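You operate a simulated robot arm through the tools that you are given. There is no shell and no other tool. Be economical: measure what you need, move in short steps, check, and stop when the job is done.

The job below is to be done with a simulated two-armed robot. You get a single attempt, and the scene is never put back.

TASK
Pick up the bottle marked "blue" from the far end of the long table with one hand, pass it to the other hand and put it on the right end of the island. Set down upright: bottle.

Only the result counts: the job must be done as asked and must still hold three seconds after the hand-in. Knocking over, shifting, dropping, spilling or breaking anything else fails it.

THE ROBOT
Two 7-joint arms with two-finger grippers on one trunk, on a base that drives. Base frame: it is fixed to the floor where the robot stands at the start and does not move with it; the origin is under the middle of the robot, x ahead of it, y to its left, z up. Readings come in m, degrees, newtons and seconds.
The left shoulder is at the start at [0.06, 0.123, 0.945], the right one opposite. With the tool pointing down near the work surface each hand reaches from about 0.34 to 0.8 m from the robot's upright axis, wherever it stands, measured 20 degrees to its own side. Places, roughly: right end of the island [1.6, -5, 0.8]. Payload 1.47 kg a hand.
Tool frame (each hand has its own): the origin (TCP) lies between the finger pads and is the grasp point; the fingertips stand 0.016 m ahead of it; z points along the fingers, y is the line along which they close. The gripper opens to 0.087 m. The gripper's body begins 0.055 m behind the TCP.
Orientation is that of the tool frame in the base frame, as [roll, pitch, yaw] about the fixed x, y, z axes, in that order (R = Rz(yaw) Ry(pitch) Rx(roll)). With the fingers straight down and closing along the base's y, the tool's x points along the base's -x, its y along +y and its z along -z.

THE INTERFACE
- The arms move only by the tool nudge_tool. It takes "left_motion", "right_motion" or both (then of equal length, played together; a hand with none holds still); each is a list of rows, each a list of 7 numbers: the shift along the tool's x, y, z in units of 20 mm (1.0 is 20 mm), then the turn, a rotation vector about the tool's x, y, z in units of 8 degrees (1.0 is 8 degrees), then the gripper command, from -1 (fully open) to 1 (shut), values between in proportion. In form: [[dx, dy, dz, ax, ay, az, claw], ...]. A call has 1 to 12 rows; each row shifts and turns the commanded pose from where the row before left it, along the tool's axes as they then stand. A call with a number of a shift or a turn outside -1 to 1 is refused whole. A row lasts 0.2 s, in which the tool goes at most 0.05 m and 8.6 degrees; a call with a longer step from one row to the next is refused whole, and so is a gripper value outside its range. A pose out of reach is approached as far as the arm can. The call stops where the force on the tool passes 40 N (or 10 N more than at its start, if that is more) or the arm is blocked; 0.2 s more then pass. Each finger travels about 0.153 m/s and halts on what it meets, pressing with about 28 N; the grip force reading is that of the motor and also rises with nothing between the fingers. The clock runs only during rows and for 0.2 s after the last one: add rows that do not move to give the fingers time. The reply holds the time, the measured pose of the TCP, the force on the tool along the base axes, the opening and the grip force, in the units named above and with some noise, with the torque about the TCP (base axes, N m) and any sound that the robot's microphone picked up.
- Cameras (640 x 400 px; columns grow to the right, rows downward): "scene" is now at [0.0885, -0.0132, 1.507]; the picture's right is [-0.17, -0.99, 0.00], its down [-0.69, 0.12, -0.71] and it looks along [0.70, -0.12, -0.71] (base axes); focal length 292 px, centre (320, 200). "left" rides on the left gripper at [0.073, -0.012, -0.09] in its tool frame; the picture's right is [0.16, 0.99, 0.00], its down [-0.72, 0.12, -0.68] and it looks along [-0.67, 0.11, 0.73] (tool axes); focal length 247 px, centre (320, 200). "right" rides on the right gripper at [0.073, 0.012, -0.09] in its tool frame; the picture's right is [-0.16, 0.99, 0.00], its down [-0.72, -0.12, -0.68] and it looks along [-0.67, -0.11, 0.73] (tool axes); focal length 247 px, centre (320, 200). There is no depth. A picture from a camera that has moved, and an enlarged one, comes with that camera's place and axes in the base frame and with its lens.
- get_image(camera): a new picture of that camera. The clock stands still meanwhile.
- lift_body(by): slides the trunk up (or, below 0, down) by that many m; the arms and the scene camera ride with it, the base frame stays. It gives what a move gives, with no picture.
- steer(legs): drives the robot by 1 to 6 legs, each [ahead, left, turn to the left] in m, m and degrees, along the robot's own axes; the way and the turn of a leg run together, so that a leg with both is an arc; at most 1.5 m and 180 degrees a leg. The arms and the cameras ride along, it lands a little off, and it stops where it bumps. It gives what a move gives.
- aim_head(pan, tilt): turns the head with the scene camera to pan (to the left, within 120 degrees either way) and tilt (down, from -29 to 69), counted from straight ahead of the robot. It gives what a move gives.
- close_up(camera, box): a new picture of the part [left, top, right, bottom] of that camera's present view, enlarged. The clock stands still meanwhile.
- hand_in(): hands the job in; it is judged then, once.

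Go step by step. Nothing tells you exact positions but the pictures and the camera data: compare them with the known pose of the tool, close in by small moves and look again before you grip or let go. The budget is 120 turns and 100 pictures, counting those below and the enlarged ones. Unless the task says otherwise, let go and move clear before handing in, and close with one line.

The tools are called by a JSON object that holds its "op" and its "data". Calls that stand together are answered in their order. nudge_tool: Moves the arms, as the interface text tells. Its arguments: {"type":"object","properties":{"left_motion":{"type":"array"},"right_motion":{"type":"array"}},"required":[]} The other tools are called the same way: lift_body (by) slides the trunk up or down; steer (legs) drives the base; aim_head (pan, tilt) turns the head that bears the scene camera; get_image (camera) takes a picture; close_up (camera, box) takes an enlarged picture of a part of a camera's view; hand_in () hands the job in.

At the start:

```text
clock: 0.0
left_tool_pos: [0.5363, 0.0963, 1.0757]
left_tcp_rot: [-180.0, 0.0, 180.0]
left_ft_force: [0.1, 0.1, 0.0]
left_ft_torque: [-0.02, 0.02, -0.01]
left_width: 0.0873
left_finger_force: 0.0
right_tool_pos: [0.5305, -0.2905, 1.0477]
right_tcp_rot: [-180.0, -0.1, 180.0]
right_ft_force: [0.2, 0.2, 0.0]
right_ft_torque: [-0.01, 0.01, 0.03]
right_width: 0.0869
right_finger_force: 0.0
trunk travel left (down, up): [-0.1, 0.13]
robot x, y, heading: [-0.0014, 0.0009, 0.1]
head pan, tilt: [-9.9, 44.9]
```

scene: 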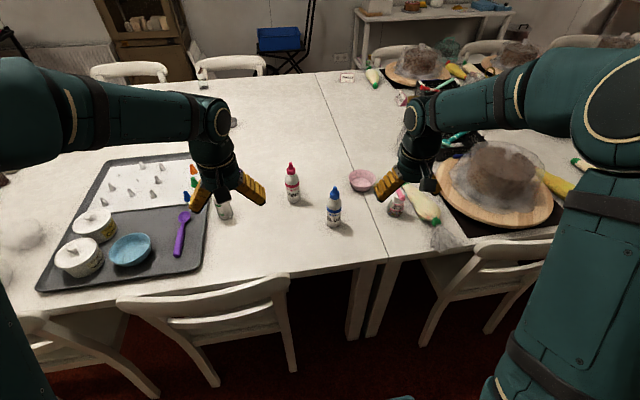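
right: 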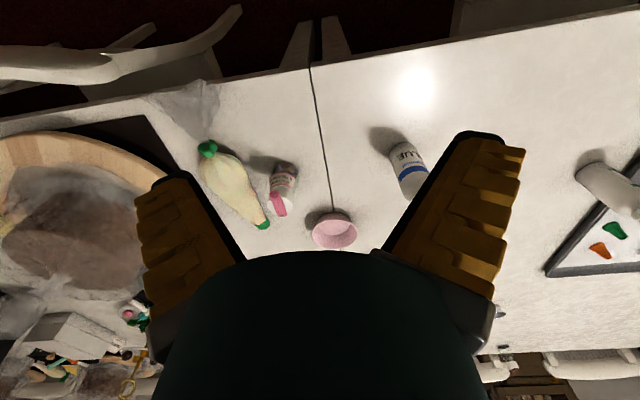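
left: 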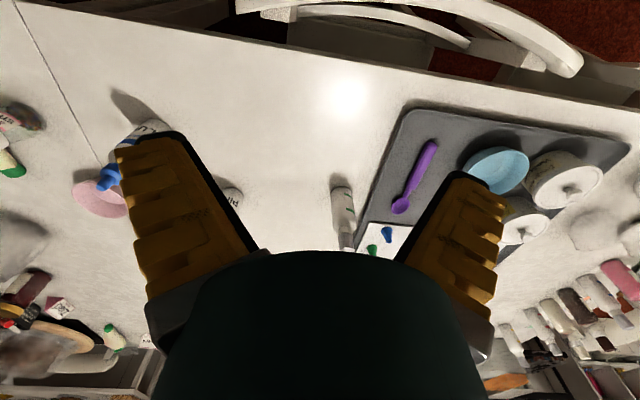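

The robot stands at a table with a blue-capped bottle, a red-capped one and others nearby. I'll zoom in to read the labels.

{"op": "close_up", "data": {"camera": "scene", "box": [180, 140, 460, 260]}}

{"op": "close_up", "data": {"camera": "right", "box": [200, 100, 640, 260]}}

{"op": "aim_head", "data": {"pan": -90, "tilt": 15}}

{"op": "get_image", "data": {"camera": "scene"}}

```text
2.29 times, centred on (320, 200) of scene
camera zoom: at [0.0885, -0.0132, 1.507], right [-0.17, -0.99, 0.0], down [-0.69, 0.12, -0.71], along [0.7, -0.12, -0.71], focal length 668 px, centre (320, 200)
```

zoom: 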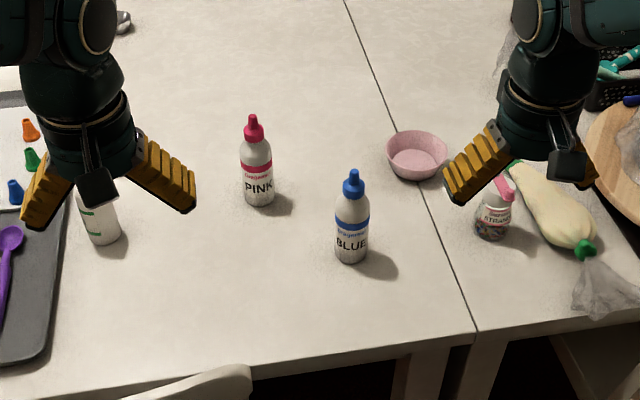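

```text
1.45 times, centred on (420, 180) of right
camera zoom: at [0.4587, -0.2785, 1.1364], right [0.16, 0.99, 0.0], down [0.72, -0.12, 0.68], along [0.67, -0.11, -0.73], focal length 359 px, centre (174, 229)
```

zoom: 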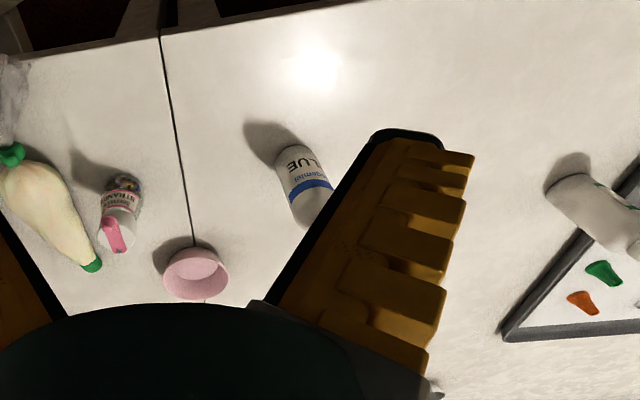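

```text
clock: 1.5
left_tool_pos: [0.537, 0.097, 1.0758]
left_tcp_rot: [180.0, 0.0, -180.0]
left_ft_force: [0.2, 1.2, 0.1]
left_ft_torque: [0.0, -0.03, -0.03]
left_width: 0.087
left_finger_force: 0.0
right_tool_pos: [0.5308, -0.2898, 1.0483]
right_tcp_rot: [180.0, 0.0, 179.9]
right_ft_force: [0.0, -0.9, 0.3]
right_ft_torque: [-0.03, -0.01, 0.0]
right_width: 0.0871
right_finger_force: 0.1
trunk travel left (down, up): [-0.1, 0.13]
robot x, y, heading: [0.001, -0.0001, -0.1]
head pan, tilt: [-90.0, 15.0]
```

```text
94 pictures are left
camera scene: at [0.0083, -0.0926, 1.5536], right [-1.0, 0.0, 0.0], down [0.0, 0.26, -0.97], along [0.0, -0.97, -0.26], focal length 292 px, centre (320, 200)
```

scene: 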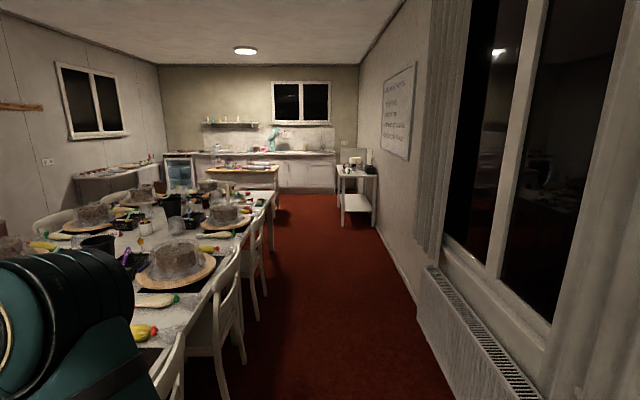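

The blue-capped "BLUE" bottle stands at about [0.735, -0.17], table at z≈0.73, height about 0.165, about 5 cm wide. I'll look closer at the island before planning.

{"op": "close_up", "data": {"camera": "scene", "box": [140, 130, 400, 290]}}

{"op": "aim_head", "data": {"pan": -90, "tilt": 60}}

{"op": "get_image", "data": {"camera": "scene"}}

{"op": "aim_head", "data": {"pan": 0, "tilt": 60}}

{"op": "get_image", "data": {"camera": "scene"}}

```text
2.46 times, centred on (270, 210) of scene
camera zoom: at [0.0083, -0.0926, 1.5536], right [-1.0, 0.0, 0.0], down [0.0, 0.26, -0.97], along [0.0, -0.97, -0.26], focal length 719 px, centre (443, 175)
```

zoom: 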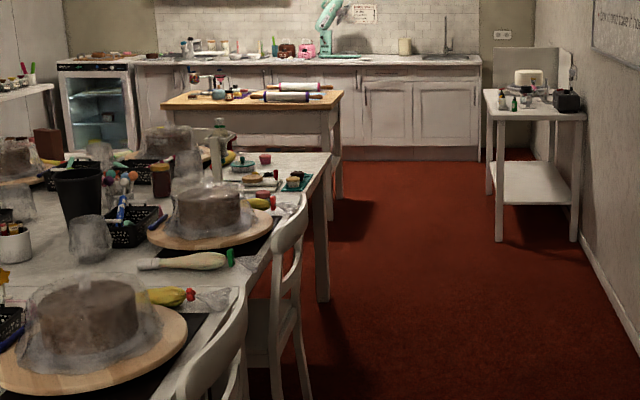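

```text
clock: 2.6
left_tool_pos: [0.5381, 0.0967, 1.0761]
left_tcp_rot: [-179.9, 0.0, -180.0]
left_ft_force: [0.0, -0.8, -0.1]
left_ft_torque: [0.01, 0.02, -0.03]
left_width: 0.087
left_finger_force: 0.0
right_tool_pos: [0.5316, -0.2891, 1.0474]
right_tcp_rot: [179.9, 0.1, 179.9]
right_ft_force: [0.1, -0.2, -0.5]
right_ft_torque: [-0.03, 0.02, 0.0]
right_width: 0.0872
right_finger_force: 0.0
trunk travel left (down, up): [-0.1, 0.13]
robot x, y, heading: [0.001, -0.0001, -0.2]
head pan, tilt: [-90.0, 60.0]
```

```text
92 pictures are left
camera scene: at [0.0083, -0.0659, 1.4873], right [-1.0, 0.0, 0.0], down [0.0, 0.87, -0.5], along [0.0, -0.5, -0.87], focal length 292 px, centre (320, 200)
```

scene: 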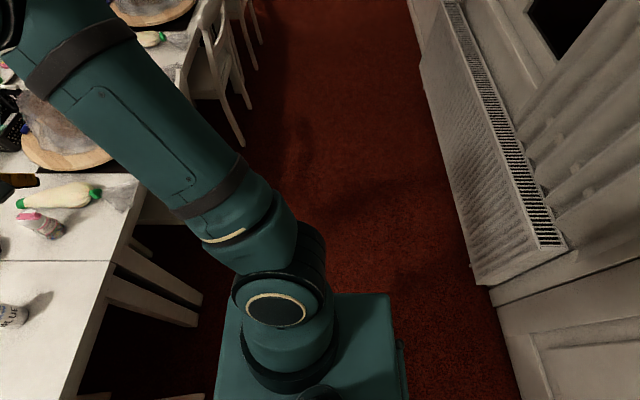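

```text
clock: 4.3
left_tool_pos: [0.5384, 0.0971, 1.0753]
left_tcp_rot: [179.9, 0.0, -180.0]
left_ft_force: [0.1, 0.5, -0.2]
left_ft_torque: [0.0, -0.05, 0.02]
left_width: 0.0869
left_finger_force: 0.0
right_tool_pos: [0.53, -0.2904, 1.0479]
right_tcp_rot: [-180.0, 0.1, 180.0]
right_ft_force: [0.3, -0.6, 0.4]
right_ft_torque: [0.01, -0.04, 0.04]
right_width: 0.0871
right_finger_force: 0.0
trunk travel left (down, up): [-0.1, 0.13]
robot x, y, heading: [0.0022, -0.0016, -0.1]
head pan, tilt: [0.0, 60.0]
```

```text
91 pictures are left
camera scene: at [0.075, 0.0008, 1.4873], right [0.0, -1.0, 0.0], down [-0.87, 0.0, -0.5], along [0.5, 0.0, -0.87], focal length 292 px, centre (320, 200)
```

scene: 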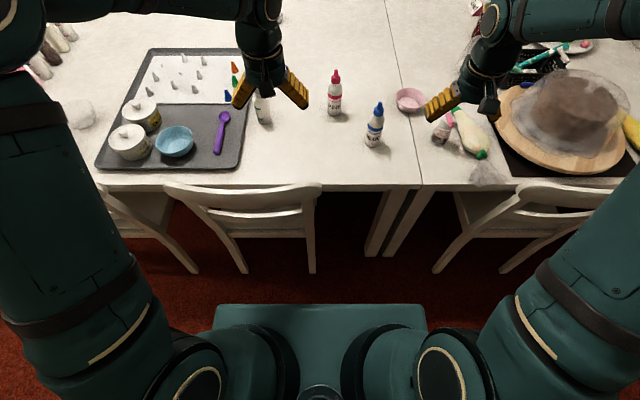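

Island is the wooden-topped table (x≈0.7–1.75, y≈-4.5…-5.25); its right end per the hint is near x=1.6. Plan: the right hand grips the bottle low with a tool tilted forward, then the left takes it higher up. First I tilt the right hand and bring it before the bottle.

{"op": "nudge_tool", "data": {"right_motion": [[0, 0.857, 0, 0, -1, 0, -1], [0, 0.857, 0, 0, -1, 0, -1], [0, 0.857, 0, 0, -1, 0, -1], [0, 0.857, 0, 0, -1, 0, -1], [0, 0.857, 0, 0, -1, 0, -1], [0, 0.857, 0, 0, -1, 0, -1], [0, 0.857, 0, 0, -1, 0, -1], [0.9, 0, 1, 0, 0, 0, -1], [0.9, 0, 1, 0, 0, 0, -1], [0.9, 0, 1, 0, 0, 0, -1], [0.9, 0, 1, 0, 0, 0, -1], [0.9, 0, 1, 0, 0, 0, -1]]}}

{"op": "get_image", "data": {"camera": "right"}}

{"op": "get_image", "data": {"camera": "scene"}}

```text
clock: 6.9
left_tool_pos: [0.5378, 0.0971, 1.0744]
left_tcp_rot: [-179.9, 0.0, -179.9]
left_ft_force: [0.5, 0.2, -1.0]
left_ft_torque: [-0.02, 0.05, -0.01]
left_width: 0.087
left_finger_force: 0.0
right_tool_pos: [0.5397, -0.1953, 0.9069]
right_tcp_rot: [-178.1, 47.7, -179.4]
right_ft_force: [0.2, 0.4, -0.2]
right_ft_torque: [0.0, 0.01, -0.01]
right_width: 0.0869
right_finger_force: 0.0
right hand out of reach, approached as far as the arm can: row 5, 6
trunk travel left (down, up): [-0.1, 0.13]
robot x, y, heading: [0.0017, 0.0009, -0.2]
head pan, tilt: [0.0, 60.0]
```

```text
90 pictures are left
camera right: at [0.4251, -0.1813, 0.9128], right [0.12, 0.99, 0.09], down [-0.02, -0.09, 1.0], along [0.99, -0.12, 0.01], focal length 247 px, centre (320, 200)
```

right: 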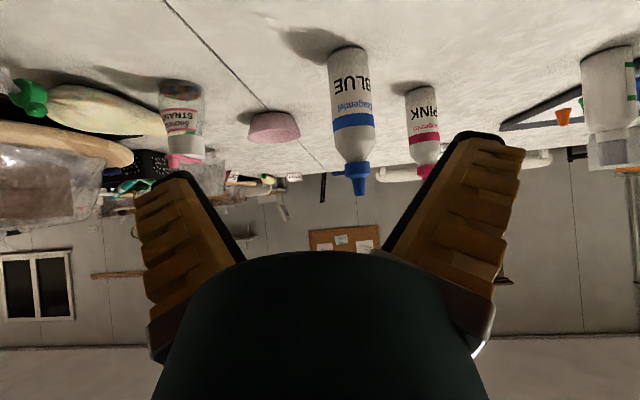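

```text
89 pictures are left
camera scene: at [0.0754, 0.0002, 1.4872], right [0.0, -1.0, 0.0], down [-0.87, 0.0, -0.5], along [0.5, 0.0, -0.87], focal length 292 px, centre (320, 200)
```

scene: 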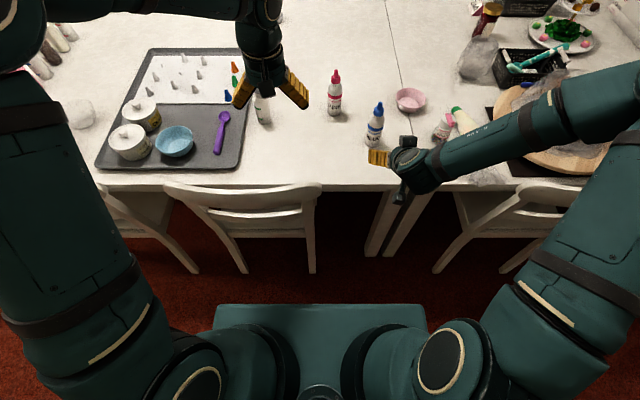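

The right hand tilted to ~48° and the forearm swung out over the cakes. I'll check its clearance before moving on.

{"op": "aim_head", "data": {"pan": -45, "tilt": 40}}

{"op": "get_image", "data": {"camera": "scene"}}

```text
clock: 8.0
left_tool_pos: [0.537, 0.0963, 1.0747]
left_tcp_rot: [-180.0, -0.1, 179.9]
left_ft_force: [0.0, 0.0, 0.2]
left_ft_torque: [0.01, 0.03, 0.01]
left_width: 0.0871
left_finger_force: 0.0
right_tool_pos: [0.5389, -0.1943, 0.9076]
right_tcp_rot: [-178.0, 47.8, -179.3]
right_ft_force: [0.4, -0.8, -0.5]
right_ft_torque: [0.04, -0.01, 0.04]
right_width: 0.0868
right_finger_force: 0.1
trunk travel left (down, up): [-0.1, 0.13]
robot x, y, heading: [-0.0054, -0.0031, 0.0]
head pan, tilt: [-45.0, 40.0]
```

```text
88 pictures are left
camera scene: at [0.0685, -0.0593, 1.514], right [-0.71, -0.71, 0.0], down [-0.46, 0.45, -0.77], along [0.54, -0.54, -0.64], focal length 292 px, centre (320, 200)
```

scene: 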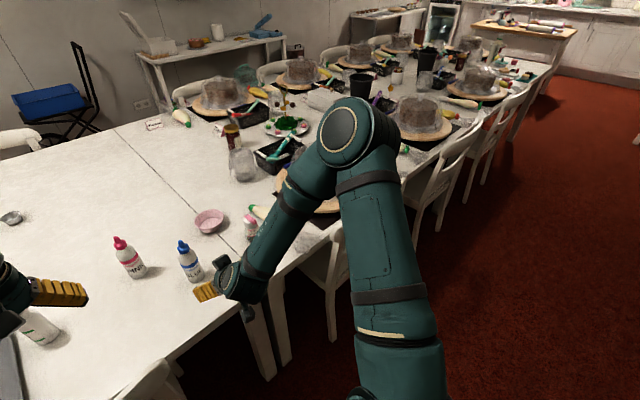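

Elbow is high and clear. I'll advance to a pre-grasp spot behind the bottle.

{"op": "nudge_tool", "data": {"right_motion": [[0.3, 0.2, 1, 0, 0, 0, -1], [0.3, 0.2, 1, 0, 0, 0, -1], [0.3, 0.2, 1, 0, 0, 0, -1], [0.3, 0.2, 1, 0, -0.5, 0, -1], [0.3, 0.2, 1, 0, -0.5, 0, -1], [0.3, 0.2, 1, 0, 0, 0, -1], [0.3, 0.2, 1, 0, 0, 0, -1]]}}

{"op": "get_image", "data": {"camera": "right"}}

{"op": "get_image", "data": {"camera": "scene"}}

```text
clock: 9.6
left_tool_pos: [0.537, 0.0957, 1.0751]
left_tcp_rot: [-180.0, 0.0, 179.9]
left_ft_force: [0.0, 0.2, -0.5]
left_ft_torque: [0.05, 0.01, 0.02]
left_width: 0.0871
left_finger_force: 0.0
right_tool_pos: [0.6017, -0.1877, 0.8535]
right_tcp_rot: [-177.6, 55.6, -178.9]
right_ft_force: [-0.1, 0.1, 0.0]
right_ft_torque: [-0.02, 0.01, 0.0]
right_width: 0.0871
right_finger_force: 0.1
right hand out of reach, approached as far as the arm can: row 5, 6, 7
trunk travel left (down, up): [-0.1, 0.13]
robot x, y, heading: [-0.0005, -0.0029, -0.1]
head pan, tilt: [-45.0, 40.0]
```

```text
87 pictures are left
camera right: at [0.4878, -0.174, 0.8428], right [0.1, 0.99, 0.11], down [-0.15, -0.09, 0.98], along [0.98, -0.12, 0.14], focal length 247 px, centre (320, 200)
```

right: 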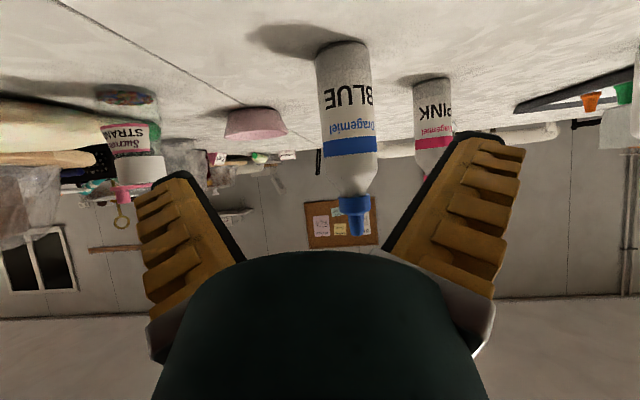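

```text
86 pictures are left
camera scene: at [0.0682, -0.0599, 1.514], right [-0.71, -0.71, 0.0], down [-0.45, 0.45, -0.77], along [0.54, -0.54, -0.64], focal length 292 px, centre (320, 200)
```

scene: 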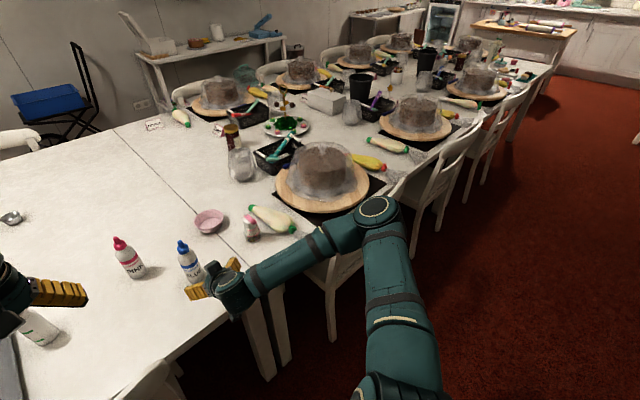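

Forward reach is limited in this wrist posture. I'll yaw the tool left by 40° so it lines up with the forearm and see whether the reach is better.

{"op": "nudge_tool", "data": {"right_motion": [[0, 0, 0, -0.829, 0, -0.559, -1], [0, 0, 0, -0.829, 0, -0.559, -1], [0, 0, 0, -0.829, 0, -0.559, -1], [0, 0, 0, -0.829, 0, -0.559, -1], [0, 0, 0, -0.829, 0, -0.559, -1]]}}

{"op": "get_image", "data": {"camera": "right"}}

```text
clock: 10.8
left_tool_pos: [0.537, 0.0955, 1.0752]
left_tcp_rot: [180.0, 0.0, -180.0]
left_ft_force: [-0.2, 0.4, 0.2]
left_ft_torque: [-0.01, -0.05, 0.04]
left_width: 0.0868
left_finger_force: 0.1
right_tool_pos: [0.602, -0.1861, 0.8512]
right_tcp_rot: [-178.8, 54.8, -139.7]
right_ft_force: [0.1, 0.3, 0.4]
right_ft_torque: [0.0, -0.02, -0.03]
right_width: 0.0874
right_finger_force: 0.0
trunk travel left (down, up): [-0.1, 0.13]
robot x, y, heading: [-0.0, 0.0024, 0.0]
head pan, tilt: [-45.0, 40.0]
```

```text
85 pictures are left
camera right: at [0.5064, -0.2499, 0.8429], right [-0.56, 0.82, 0.12], down [-0.04, -0.17, 0.98], along [0.83, 0.54, 0.13], focal length 247 px, centre (320, 200)
```

right: 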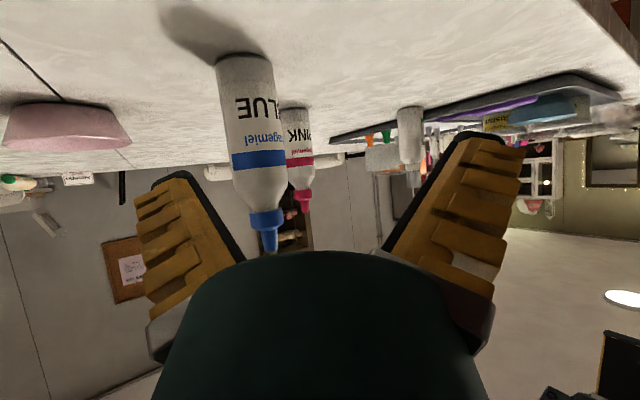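

The yawed pose works. Moving to about 8 cm behind the bottle, at grip height.

{"op": "nudge_tool", "data": {"right_motion": [[0.44, -0.93, 0.91, 0, 0, 0, -1], [0.44, -0.93, 0.91, 0, 0, 0, -1], [0.44, -0.93, 0.91, 0, 0, 0, -1], [0.44, -0.93, 0.91, 0, 0, 0, -1], [0, 0, 0, 0, 0, 0, -1]]}}

{"op": "get_image", "data": {"camera": "right"}}

{"op": "get_image", "data": {"camera": "scene"}}

```text
clock: 12.0
left_tool_pos: [0.5369, 0.0956, 1.0764]
left_tcp_rot: [180.0, -0.1, -180.0]
left_ft_force: [-0.2, 0.1, 0.0]
left_ft_torque: [-0.01, 0.0, -0.01]
left_width: 0.0867
left_finger_force: 0.1
right_tool_pos: [0.6812, -0.2219, 0.7831]
right_tcp_rot: [-178.5, 55.0, -139.7]
right_ft_force: [-0.9, -1.4, -0.3]
right_ft_torque: [-0.01, 0.02, 0.02]
right_width: 0.087
right_finger_force: 0.1
trunk travel left (down, up): [-0.1, 0.13]
robot x, y, heading: [-0.0071, -0.0002, 0.1]
head pan, tilt: [-45.0, 40.0]
```

```text
84 pictures are left
camera right: at [0.5848, -0.2861, 0.7731], right [-0.55, 0.82, 0.11], down [-0.05, -0.17, 0.98], along [0.83, 0.54, 0.13], focal length 247 px, centre (320, 200)
```

right: 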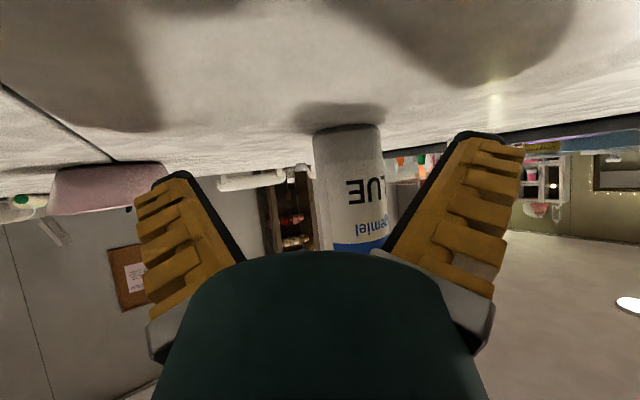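

```text
83 pictures are left
camera scene: at [0.068, -0.0598, 1.514], right [-0.71, -0.71, 0.0], down [-0.45, 0.45, -0.77], along [0.54, -0.54, -0.64], focal length 292 px, centre (320, 200)
```

scene: 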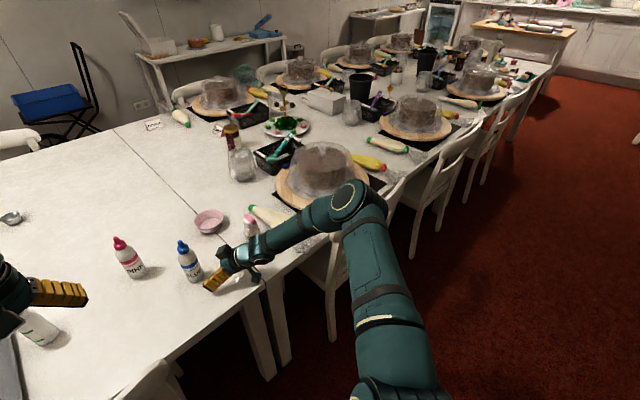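

The bottle sits about 1.5 cm to the tool's +y side. I'll correct sideways, advance 4 cm and look again.

{"op": "nudge_tool", "data": {"right_motion": [[0, 0.75, 0, 0, 0, 0, -1], [-0.577, 0, 0.817, 0, 0, 0, -1], [-0.577, 0, 0.817, 0, 0, 0, -1], [0, 0, 0, 0, 0, 0, -1]]}}

{"op": "get_image", "data": {"camera": "right"}}

{"op": "close_up", "data": {"camera": "scene", "box": [140, 220, 300, 320]}}

```text
clock: 13.0
left_tool_pos: [0.5369, 0.0959, 1.0769]
left_tcp_rot: [179.9, 0.0, -180.0]
left_ft_force: [-0.7, -0.5, 0.0]
left_ft_torque: [-0.03, -0.01, 0.01]
left_width: 0.0868
left_finger_force: 0.2
right_tool_pos: [0.7012, -0.1836, 0.7833]
right_tcp_rot: [-178.5, 54.9, -139.6]
right_ft_force: [0.2, 0.5, 0.5]
right_ft_torque: [0.0, 0.0, -0.01]
right_width: 0.0871
right_finger_force: 0.2
trunk travel left (down, up): [-0.1, 0.13]
robot x, y, heading: [-0.0016, -0.0014, -0.0]
head pan, tilt: [-45.0, 40.0]
```

```text
82 pictures are left
camera right: at [0.6064, -0.2472, 0.7746], right [-0.55, 0.82, 0.11], down [-0.04, -0.17, 0.98], along [0.83, 0.54, 0.13], focal length 247 px, centre (320, 200)
```

right: 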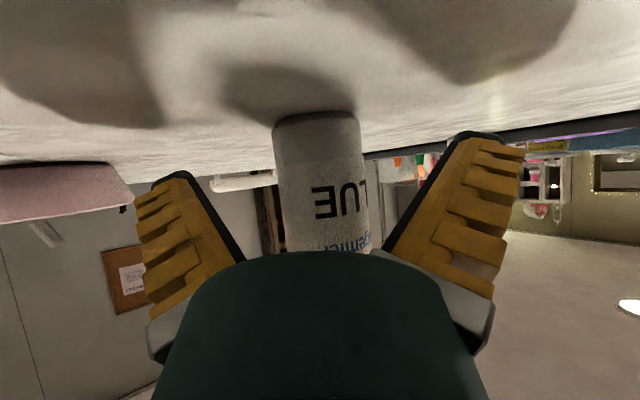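

```text
4.00 times, centred on (220, 270) of scene
camera zoom: at [0.0683, -0.0595, 1.514], right [-0.71, -0.71, 0.0], down [-0.45, 0.45, -0.77], along [0.54, -0.54, -0.64], focal length 1168 px, centre (720, -80)
```

zoom: 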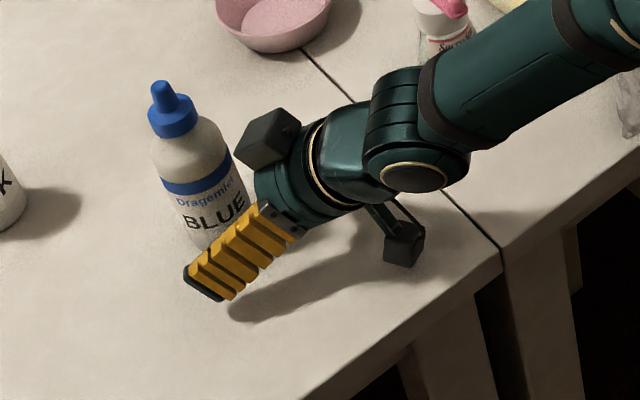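

Aligned; the bottle center is about 2–4 cm ahead. Advance 2 cm and check.

{"op": "nudge_tool", "data": {"right_motion": [[-0.577, 0, 0.817, 0, 0, 0, -1], [0, 0, 0, 0, 0, 0, -1]]}}

{"op": "get_image", "data": {"camera": "right"}}

{"op": "close_up", "data": {"camera": "scene", "box": [140, 220, 300, 320]}}

```text
clock: 13.6
left_tool_pos: [0.5362, 0.0955, 1.0763]
left_tcp_rot: [180.0, 0.0, -180.0]
left_ft_force: [0.2, -0.6, 0.6]
left_ft_torque: [-0.02, -0.02, -0.01]
left_width: 0.087
left_finger_force: 0.1
right_tool_pos: [0.7155, -0.1708, 0.7824]
right_tcp_rot: [-178.6, 54.9, -139.8]
right_ft_force: [1.1, 0.0, 0.1]
right_ft_torque: [0.0, -0.02, -0.03]
right_width: 0.0869
right_finger_force: 0.1
trunk travel left (down, up): [-0.1, 0.13]
robot x, y, heading: [0.0006, -0.0001, -0.3]
head pan, tilt: [-45.0, 40.0]
```

```text
80 pictures are left
camera right: at [0.6208, -0.2344, 0.7739], right [-0.55, 0.82, 0.12], down [-0.04, -0.17, 0.98], along [0.83, 0.54, 0.13], focal length 247 px, centre (320, 200)
```

right: 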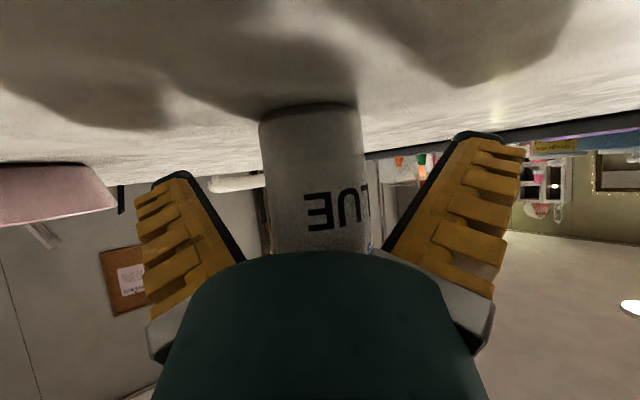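

```text
4.00 times, centred on (220, 270) of scene
camera zoom: at [0.0681, -0.0598, 1.514], right [-0.71, -0.71, 0.0], down [-0.45, 0.45, -0.77], along [0.54, -0.54, -0.64], focal length 1168 px, centre (720, -80)
```

zoom: 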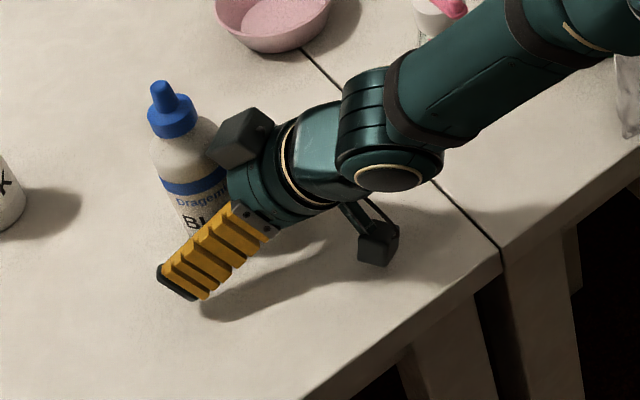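

Bottle center is about 1.5–2 cm ahead. Final advance and close the gripper.

{"op": "nudge_tool", "data": {"right_motion": [[-0.5, -0.12, 0.7, 0, 0, 0, -1], [0, 0, 0, 0, 0, 0, -1], [0, 0, 0, 0, 0, 0, 0], [0, 0, 0, 0, 0, 0, 0.5], [0, 0, 0, 0, 0, 0, 1], [0, 0, 0, 0, 0, 0, 1], [0, 0, 0, 0, 0, 0, 1]]}}

{"op": "get_image", "data": {"camera": "right"}}

{"op": "close_up", "data": {"camera": "scene", "box": [140, 220, 300, 320]}}

```text
clock: 15.2
left_tool_pos: [0.5379, 0.0964, 1.076]
left_tcp_rot: [-179.9, 0.0, -180.0]
left_ft_force: [0.0, -0.3, 0.8]
left_ft_torque: [-0.05, -0.01, 0.01]
left_width: 0.0872
left_finger_force: 0.0
right_tool_pos: [0.733, -0.1618, 0.7836]
right_tcp_rot: [-178.6, 55.0, -139.7]
right_ft_force: [1.2, 0.4, 0.4]
right_ft_torque: [-0.01, -0.01, 0.0]
right_width: 0.0443
right_finger_force: 28.0
trunk travel left (down, up): [-0.1, 0.13]
robot x, y, heading: [0.0039, 0.0017, -0.0]
head pan, tilt: [-45.0, 40.0]
```

```text
78 pictures are left
camera right: at [0.6367, -0.2249, 0.7741], right [-0.55, 0.82, 0.12], down [-0.04, -0.17, 0.98], along [0.83, 0.54, 0.13], focal length 247 px, centre (320, 200)
```

right: 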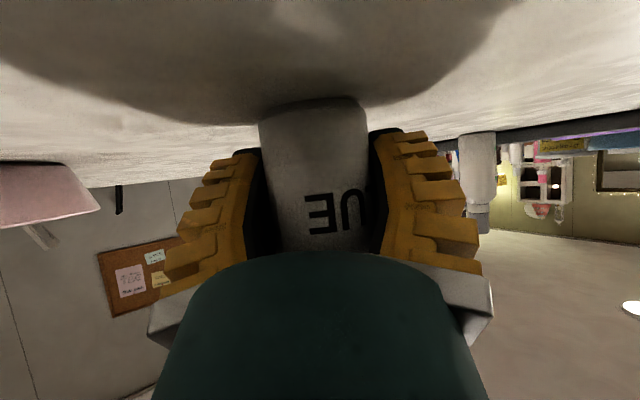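

```text
4.00 times, centred on (220, 270) of scene
camera zoom: at [0.0685, -0.0593, 1.514], right [-0.71, -0.71, 0.0], down [-0.45, 0.45, -0.77], along [0.54, -0.54, -0.64], focal length 1168 px, centre (720, -80)
```

zoom: 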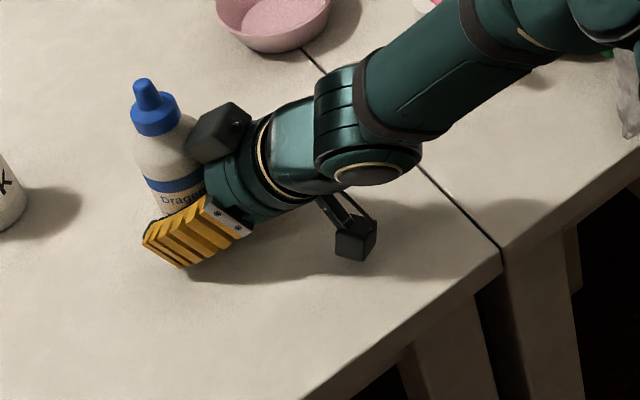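

Gripped (opening 44 mm, 28 N). Lifting straight up.

{"op": "nudge_tool", "data": {"right_motion": [[-0.817, 0, -0.577, 0, 0, 0, 1], [-0.817, 0, -0.577, 0, 0, 0, 1], [-0.817, 0, -0.577, 0, 0, 0, 1], [-0.817, 0, -0.577, 0, 0, 0, 1], [-0.817, 0, -0.577, 0, 0, 0, 1], [-0.817, 0, -0.577, 0, 0, 0, 1], [-0.817, 0, -0.577, 0, 0, 0, 1], [-0.817, 0, -0.577, 0, 0, 0, 1]]}}

{"op": "get_image", "data": {"camera": "scene"}}

{"op": "get_image", "data": {"camera": "right"}}

{"op": "get_image", "data": {"camera": "left"}}

```text
clock: 17.0
left_tool_pos: [0.5356, 0.0975, 1.0762]
left_tcp_rot: [-180.0, 0.1, -180.0]
left_ft_force: [0.2, 0.0, 0.5]
left_ft_torque: [-0.01, -0.06, -0.01]
left_width: 0.0871
left_finger_force: 0.1
right_tool_pos: [0.7283, -0.1579, 0.9449]
right_tcp_rot: [-178.5, 54.9, -139.6]
right_ft_force: [-0.5, 0.2, -1.3]
right_ft_torque: [0.01, 0.01, -0.01]
right_width: 0.044
right_finger_force: 28.0
trunk travel left (down, up): [-0.1, 0.13]
robot x, y, heading: [-0.001, -0.0026, 0.1]
head pan, tilt: [-45.0, 40.0]
```

```text
76 pictures are left
camera scene: at [0.0681, -0.059, 1.5141], right [-0.71, -0.71, 0.0], down [-0.45, 0.45, -0.77], along [0.54, -0.54, -0.64], focal length 292 px, centre (320, 200)
```

scene: 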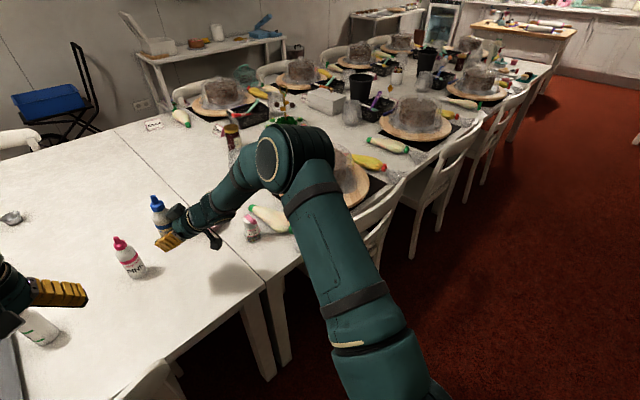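

```text
75 pictures are left
camera right: at [0.6336, -0.2219, 0.9361], right [-0.55, 0.82, 0.11], down [-0.04, -0.17, 0.98], along [0.83, 0.54, 0.13], focal length 247 px, centre (320, 200)
```

right: 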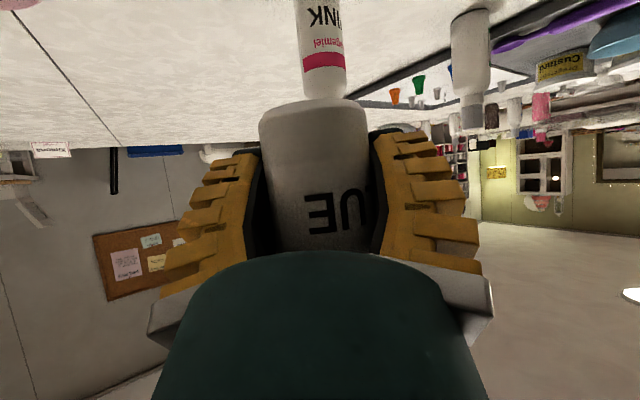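

```text
74 pictures are left
camera left: at [0.4637, 0.0854, 1.1653], right [-0.16, 0.99, 0.0], down [0.72, 0.12, 0.68], along [0.67, 0.11, -0.73], focal length 247 px, centre (320, 200)
```

left: 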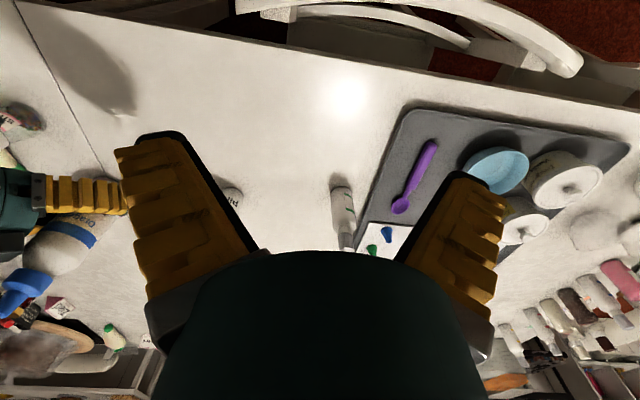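

Bottle is held upright. Now I bring it back in front of the robot while the left hand swings aside and yaws toward it.

{"op": "nudge_tool", "data": {"left_motion": [[0, 1, 0, 0, 0, 1, -1], [0.139, 0.99, 0, 0, 0, 1, -1], [0.276, 0.961, 0, 0, 0, 1, -1], [0.407, 0.914, 0, 0, 0, 1, -1], [0.53, 0.848, 0, 0, 0, 1, -1], [0.643, 0.766, 0, 0, 0, 1, -1], [0.743, 0.669, 0, 0, 0, 1, -1], [0.829, 0.559, 0, 0, 0, 1, -1], [0.899, 0.438, 0, 0, 0, 1, -1], [0.951, 0.309, 0, 0, 0, 1, -1]], "right_motion": [[0.04, 0.81, -0.58, 0, 0, 0, 1], [0.04, 0.81, -0.58, 0, 0, 0, 1], [0.04, 0.81, -0.58, 0, 0, 0, 1], [0.04, 0.81, -0.58, 0, 0, 0, 1], [0.04, 0.81, -0.58, 0, 0, 0, 1], [0.04, 0.81, -0.58, 0, 0, 0, 1], [0.04, 0.81, -0.58, 0, 0, 0, 1], [0.04, 0.81, -0.58, 0, 0, 0, 1], [0.04, 0.81, -0.58, 0, 0, 0, 1], [0.04, 0.81, -0.58, 0, 0, 0, 1]]}}

{"op": "aim_head", "data": {"pan": 0, "tilt": 50}}

{"op": "get_image", "data": {"camera": "scene"}}

```text
clock: 19.2
left_tool_pos: [0.5373, 0.296, 1.0768]
left_tcp_rot: [-180.0, 0.0, 99.8]
left_ft_force: [-0.8, 0.3, 0.2]
left_ft_torque: [0.01, -0.01, 0.02]
left_width: 0.0869
left_finger_force: 0.2
right_tool_pos: [0.5475, -0.0967, 1.0007]
right_tcp_rot: [-178.5, 54.9, -139.6]
right_ft_force: [-0.9, 0.4, -1.4]
right_ft_torque: [0.01, -0.01, -0.02]
right_width: 0.0444
right_finger_force: 28.3
trunk travel left (down, up): [-0.1, 0.13]
robot x, y, heading: [-0.0001, 0.0004, -0.3]
head pan, tilt: [-45.0, 40.0]
```

```text
clock: 20.3
left_tool_pos: [0.5364, 0.2948, 1.0764]
left_tcp_rot: [180.0, -0.1, 100.0]
left_ft_force: [-0.3, 0.5, -0.2]
left_ft_torque: [-0.01, -0.01, -0.02]
left_width: 0.0869
left_finger_force: 0.0
right_tool_pos: [0.5487, -0.0969, 1.0006]
right_tcp_rot: [-178.6, 54.9, -139.7]
right_ft_force: [-0.5, 0.8, -1.6]
right_ft_torque: [-0.01, 0.01, 0.0]
right_width: 0.0443
right_finger_force: 27.9
trunk travel left (down, up): [-0.1, 0.13]
robot x, y, heading: [0.0039, -0.002, -0.0]
head pan, tilt: [0.0, 50.0]
```

```text
73 pictures are left
camera scene: at [0.0854, 0.0007, 1.4999], right [0.0, -1.0, 0.0], down [-0.77, 0.0, -0.64], along [0.64, 0.0, -0.77], focal length 292 px, centre (320, 200)
```

scene: 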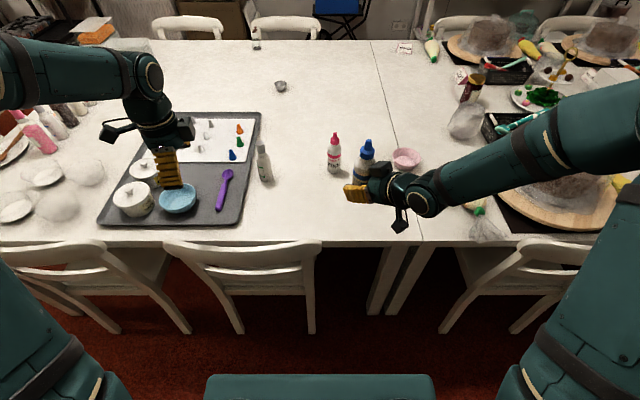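

Now tilt the left hand toward the bottle and yaw the right hand so that they face each other.

{"op": "nudge_tool", "data": {"left_motion": [[0, 0, 0, 0, -1, 0, -1], [0, 0, 0, 0, -1, 0, -1], [0, 0, 0, 0, -1, 0, -1], [0, 0, 0, 0, -1, 0, -1], [0, 0, 0, 0, -1, 0, -1], [0, 0, 0, 0, -1, 0, -1], [0, 0, 0, 0, -1, 0, -1], [0, 0, 0, 0, -1, 0, -1], [0, 0, 0, 0, -1, 0, -1]], "right_motion": [[0, 0, 0, -0.817, 0, -0.577, 1], [0, 0, 0, -0.817, 0, -0.577, 1], [0, 0, 0, -0.817, 0, -0.577, 1], [0, 0, 0, -0.817, 0, -0.577, 1], [0, 0, 0, -0.817, 0, -0.577, 1], [0, 0, 0, 0, 0, 0, 1], [0, 0, 0, 0, 0, 0, 1], [0, 0, 0, 0, 0, 0, 1], [0, 0, 0, 0, 0, 0, 1]]}}

{"op": "get_image", "data": {"camera": "scene"}}

{"op": "get_image", "data": {"camera": "left"}}

```text
clock: 22.3
left_tool_pos: [0.538, 0.2964, 1.0773]
left_tcp_rot: [179.9, 72.2, 99.9]
left_ft_force: [0.2, 0.2, -0.2]
left_ft_torque: [0.02, -0.01, 0.0]
left_width: 0.0869
left_finger_force: 0.1
right_tool_pos: [0.5497, -0.0955, 1.0004]
right_tcp_rot: [-178.8, 54.4, -99.8]
right_ft_force: [0.0, 0.1, -0.8]
right_ft_torque: [0.03, -0.03, 0.0]
right_width: 0.0443
right_finger_force: 28.0
trunk travel left (down, up): [-0.1, 0.13]
robot x, y, heading: [0.0005, -0.0, 0.3]
head pan, tilt: [0.0, 50.0]
```

```text
72 pictures are left
camera scene: at [0.0857, 0.0014, 1.4998], right [0.0, -1.0, 0.0], down [-0.77, 0.0, -0.64], along [0.64, 0.0, -0.77], focal length 292 px, centre (320, 200)
```

scene: 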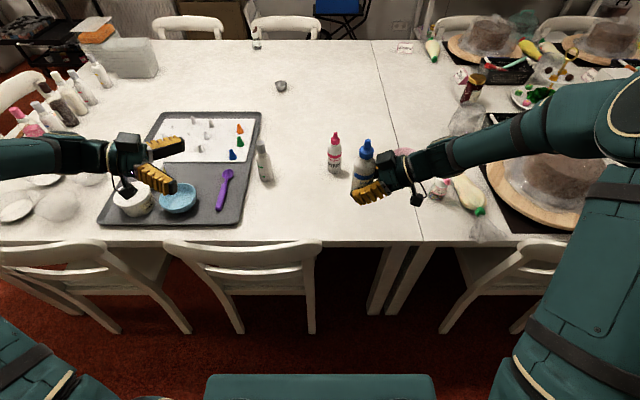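

```text
71 pictures are left
camera left: at [0.5072, 0.401, 1.0342], right [0.96, 0.22, -0.15], down [0.04, 0.44, 0.9], along [0.26, -0.87, 0.41], focal length 247 px, centre (320, 200)
```

left: 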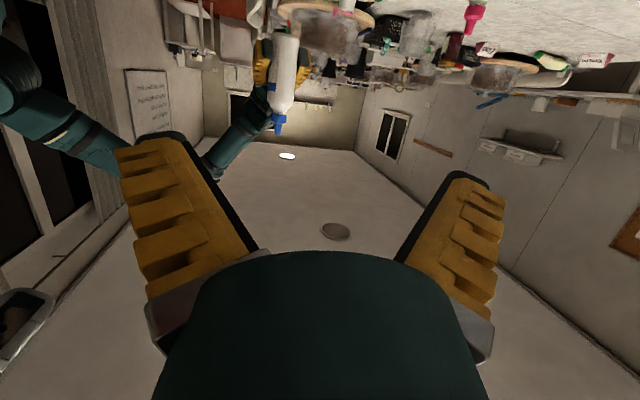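

Both hands face each other; bottle axis ≈ (0.548, -0.095), upright. I move the left hand most of the way toward it.

{"op": "nudge_tool", "data": {"left_motion": [[-0.216, -0.178, 0.958, 0, 0, 0, -1], [-0.216, -0.178, 0.958, 0, 0, 0, -1], [-0.216, -0.178, 0.958, 0, 0, 0, -1], [-0.216, -0.178, 0.958, 0, 0, 0, -1], [-0.216, -0.178, 0.958, 0, 0, 0, -1], [-0.216, -0.178, 0.958, 0, 0, 0, -1], [-0.216, -0.178, 0.958, 0, 0, 0, -1], [-0.216, -0.178, 0.958, 0, 0, 0, -1], [-0.216, -0.178, 0.958, 0, 0, 0, -1], [-0.216, -0.178, 0.958, 0, 0, 0, -1], [-0.216, -0.178, 0.958, 0, 0, 0, -1], [-0.216, -0.178, 0.958, 0, 0, 0, -1]]}}

{"op": "get_image", "data": {"camera": "left"}}

{"op": "close_up", "data": {"camera": "scene", "box": [240, 80, 480, 230]}}

```text
clock: 24.9
left_tool_pos: [0.5368, 0.0554, 1.0548]
left_tcp_rot: [-180.0, 72.1, 100.1]
left_ft_force: [0.1, 0.0, -0.2]
left_ft_torque: [0.0, 0.04, 0.02]
left_width: 0.0868
left_finger_force: 0.0
right_tool_pos: [0.5501, -0.0951, 1.0]
right_tcp_rot: [-178.8, 54.4, -99.8]
right_ft_force: [-0.6, 0.0, -1.4]
right_ft_torque: [0.03, 0.01, -0.02]
right_width: 0.044
right_finger_force: 27.6
trunk travel left (down, up): [-0.1, 0.13]
robot x, y, heading: [0.0019, 0.0004, 0.1]
head pan, tilt: [0.0, 50.0]
```

```text
70 pictures are left
camera left: at [0.5054, 0.1598, 1.0126], right [0.96, 0.22, -0.15], down [0.04, 0.44, 0.9], along [0.26, -0.87, 0.41], focal length 247 px, centre (320, 200)
```

left: 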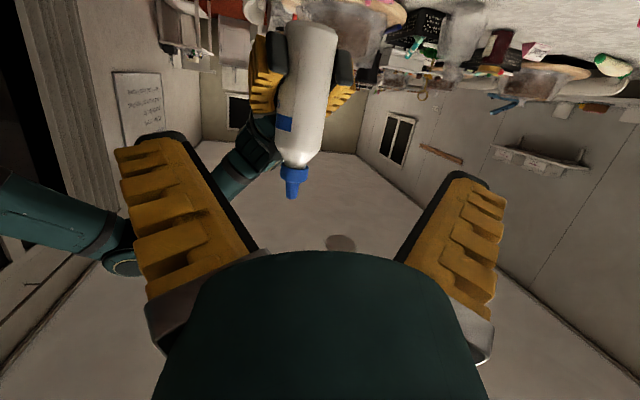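

```text
2.67 times, centred on (360, 155) of scene
camera zoom: at [0.0856, 0.0006, 1.4998], right [0.0, -1.0, 0.0], down [-0.77, 0.0, -0.64], along [0.64, 0.0, -0.77], focal length 779 px, centre (213, 320)
```

zoom: 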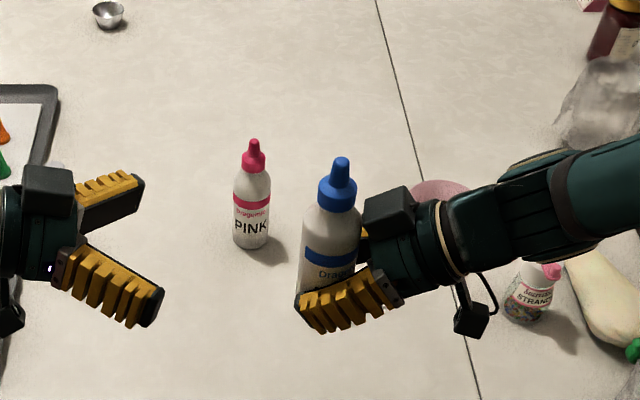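

Aligned estimate: bottle axis (0.549, -0.095), base z≈0.96, shoulder z≈1.07. Step in further with the lateral correction, then check.

{"op": "nudge_tool", "data": {"left_motion": [[-0.29, -0.236, 0.96, 0, 0, 0, -1], [-0.29, -0.236, 0.96, 0, 0, 0, -1], [-0.29, -0.236, 0.96, 0, 0, 0, -1], [-0.29, 0, 0.96, 0, 0, 0, -1], [0, 0, 0, 0, 0, 0, -1]]}}

{"op": "get_image", "data": {"camera": "left"}}

{"op": "close_up", "data": {"camera": "scene", "box": [240, 80, 480, 230]}}

```text
clock: 26.1
left_tool_pos: [0.535, -0.026, 1.0535]
left_tcp_rot: [180.0, 72.0, 99.9]
left_ft_force: [0.5, 0.4, 0.1]
left_ft_torque: [-0.01, -0.03, 0.02]
left_width: 0.087
left_finger_force: 0.1
right_tool_pos: [0.5491, -0.0956, 1.0002]
right_tcp_rot: [-178.8, 54.3, -99.9]
right_ft_force: [-0.8, 0.4, -1.4]
right_ft_torque: [-0.01, 0.04, -0.01]
right_width: 0.0442
right_finger_force: 28.2
trunk travel left (down, up): [-0.1, 0.13]
robot x, y, heading: [-0.0026, -0.0, 0.1]
head pan, tilt: [0.0, 50.0]
```

```text
68 pictures are left
camera left: at [0.5048, 0.079, 1.0113], right [0.96, 0.22, -0.15], down [0.04, 0.44, 0.9], along [0.26, -0.87, 0.41], focal length 247 px, centre (320, 200)
```

left: 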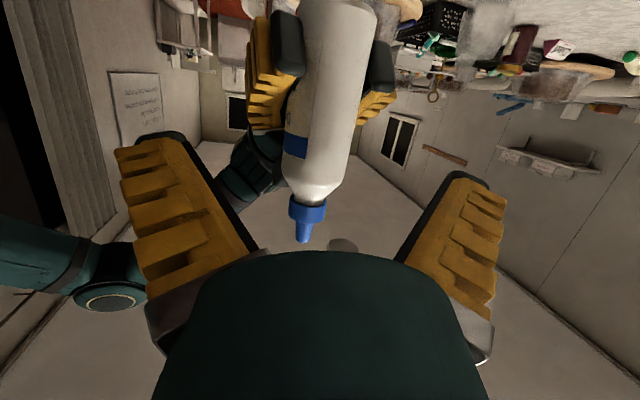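

```text
2.67 times, centred on (360, 155) of scene
camera zoom: at [0.0852, 0.001, 1.4999], right [0.0, -1.0, 0.0], down [-0.77, 0.0, -0.64], along [0.64, 0.0, -0.77], focal length 779 px, centre (213, 320)
```

zoom: 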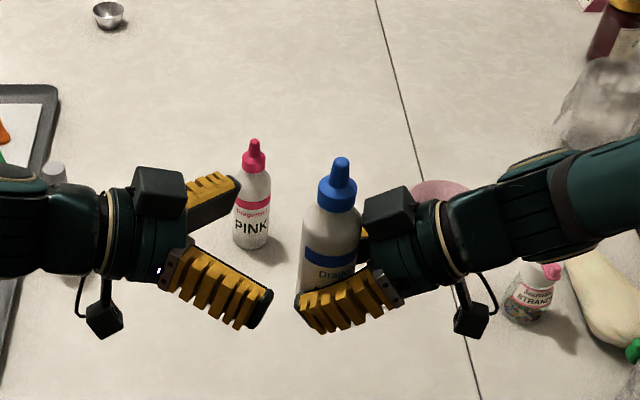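

Well aligned. Moving in the last 6 cm and looking before closing.

{"op": "nudge_tool", "data": {"left_motion": [[-0.28, 0.03, 0.96, 0, 0, 0, -1], [-0.28, 0.03, 0.96, 0, 0, 0, -1], [-0.28, 0.03, 0.96, 0, 0, 0, -1], [0, 0, 0, 0, 0, 0, -1]]}}

{"op": "get_image", "data": {"camera": "left"}}

{"op": "close_up", "data": {"camera": "scene", "box": [280, 110, 440, 210]}}

{"op": "close_up", "data": {"camera": "right", "box": [160, 60, 480, 260]}}

```text
clock: 27.1
left_tool_pos: [0.5482, -0.0827, 1.0525]
left_tcp_rot: [-180.0, 72.0, 100.1]
left_ft_force: [-0.8, -0.4, -0.4]
left_ft_torque: [0.03, -0.04, 0.02]
left_width: 0.0872
left_finger_force: 0.1
right_tool_pos: [0.5501, -0.095, 1.0002]
right_tcp_rot: [-178.8, 54.3, -99.8]
right_ft_force: [0.2, 0.2, -1.1]
right_ft_torque: [0.02, -0.03, 0.03]
right_width: 0.0442
right_finger_force: 28.1
trunk travel left (down, up): [-0.1, 0.13]
robot x, y, heading: [0.0004, 0.0018, 0.2]
head pan, tilt: [0.0, 50.0]
```

```text
66 pictures are left
camera left: at [0.5171, 0.0219, 1.0106], right [0.96, 0.22, -0.15], down [0.04, 0.44, 0.9], along [0.26, -0.87, 0.41], focal length 247 px, centre (320, 200)
```

left: 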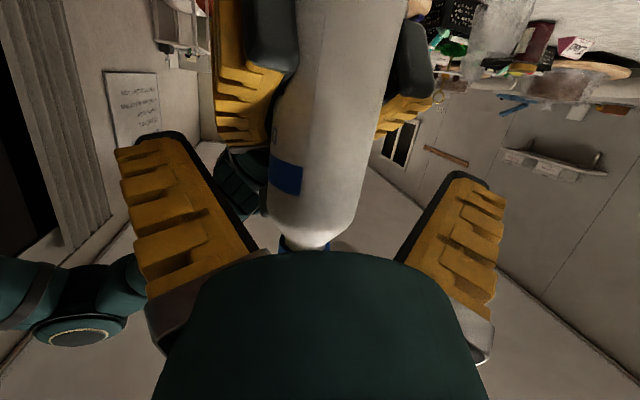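

```text
4.00 times, centred on (360, 160) of scene
camera zoom: at [0.0852, 0.001, 1.4999], right [0.0, -1.0, 0.0], down [-0.77, 0.0, -0.64], along [0.64, 0.0, -0.77], focal length 1168 px, centre (160, 360)
```

zoom: 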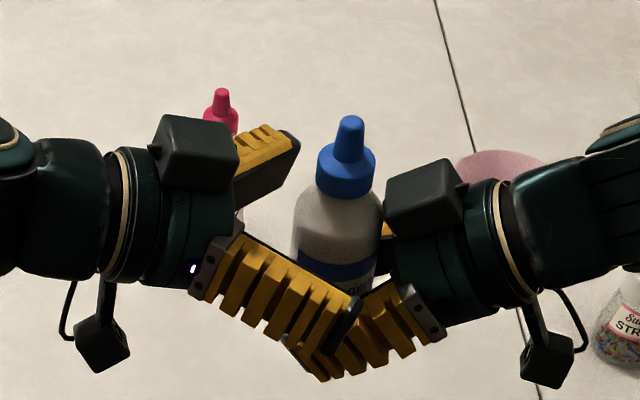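

```text
2.00 times, centred on (320, 160) of right
camera zoom: at [0.5182, -0.2064, 0.9925], right [-0.95, 0.28, 0.12], down [0.08, -0.15, 0.99], along [0.29, 0.95, 0.12], focal length 494 px, centre (320, 280)
```

zoom: 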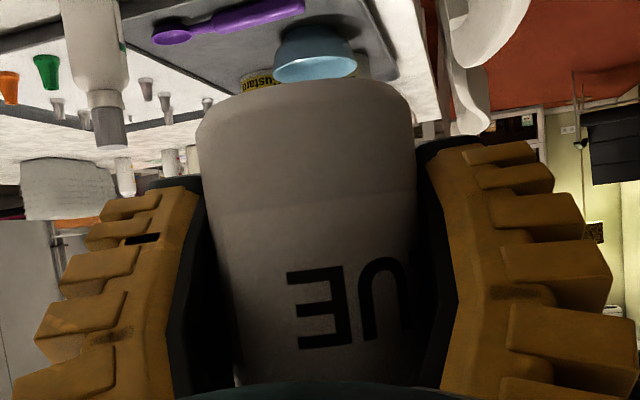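

Left fingers straddle the bottle at the blue band, centred. Closing the left gripper gently while the right holds.

{"op": "nudge_tool", "data": {"left_motion": [[0, 0, 0, 0, 0, 0, -0.4], [0, 0, 0, 0, 0, 0, -0.1], [0, 0, 0, 0, 0, 0, 0.2], [0, 0, 0, 0, 0, 0, 0.6], [0, 0, 0, 0, 0, 0, 1], [0, 0, 0, 0, 0, 0, 1], [0, 0, 0, 0, 0, 0, 1]]}}

{"op": "get_image", "data": {"camera": "left"}}

{"op": "close_up", "data": {"camera": "scene", "box": [280, 110, 440, 210]}}

```text
clock: 28.7
left_tool_pos: [0.5465, -0.0824, 1.0523]
left_tcp_rot: [180.0, 71.9, 100.0]
left_ft_force: [-16.3, 9.0, 6.8]
left_ft_torque: [0.04, 0.3, -0.2]
left_width: 0.0396
left_finger_force: 27.9
right_tool_pos: [0.5507, -0.0967, 0.9995]
right_tcp_rot: [-178.7, 54.4, -99.8]
right_ft_force: [15.7, -9.0, -8.4]
right_ft_torque: [0.31, 0.49, 0.03]
right_width: 0.044
right_finger_force: 27.8
trunk travel left (down, up): [-0.1, 0.13]
robot x, y, heading: [0.0024, -0.0004, -0.1]
head pan, tilt: [0.0, 50.0]
```

```text
63 pictures are left
camera left: at [0.5166, 0.0216, 1.0107], right [0.96, 0.22, -0.15], down [0.04, 0.44, 0.9], along [0.26, -0.87, 0.41], focal length 247 px, centre (320, 200)
```

left: 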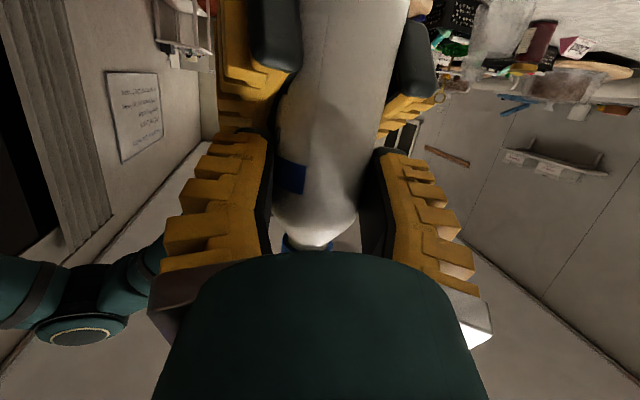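

```text
4.00 times, centred on (360, 160) of scene
camera zoom: at [0.0854, 0.0008, 1.4998], right [0.0, -1.0, 0.0], down [-0.77, 0.0, -0.64], along [0.64, 0.0, -0.77], focal length 1168 px, centre (160, 360)
```

zoom: 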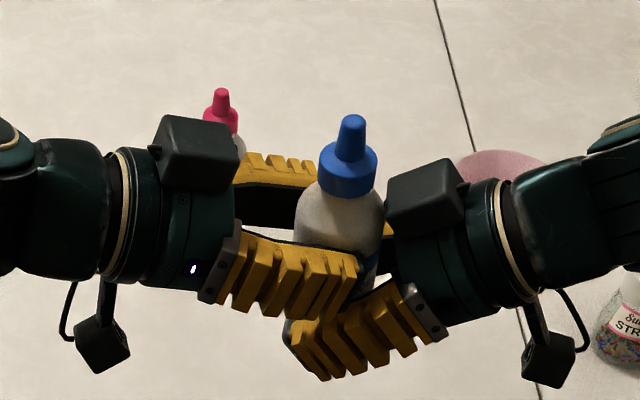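

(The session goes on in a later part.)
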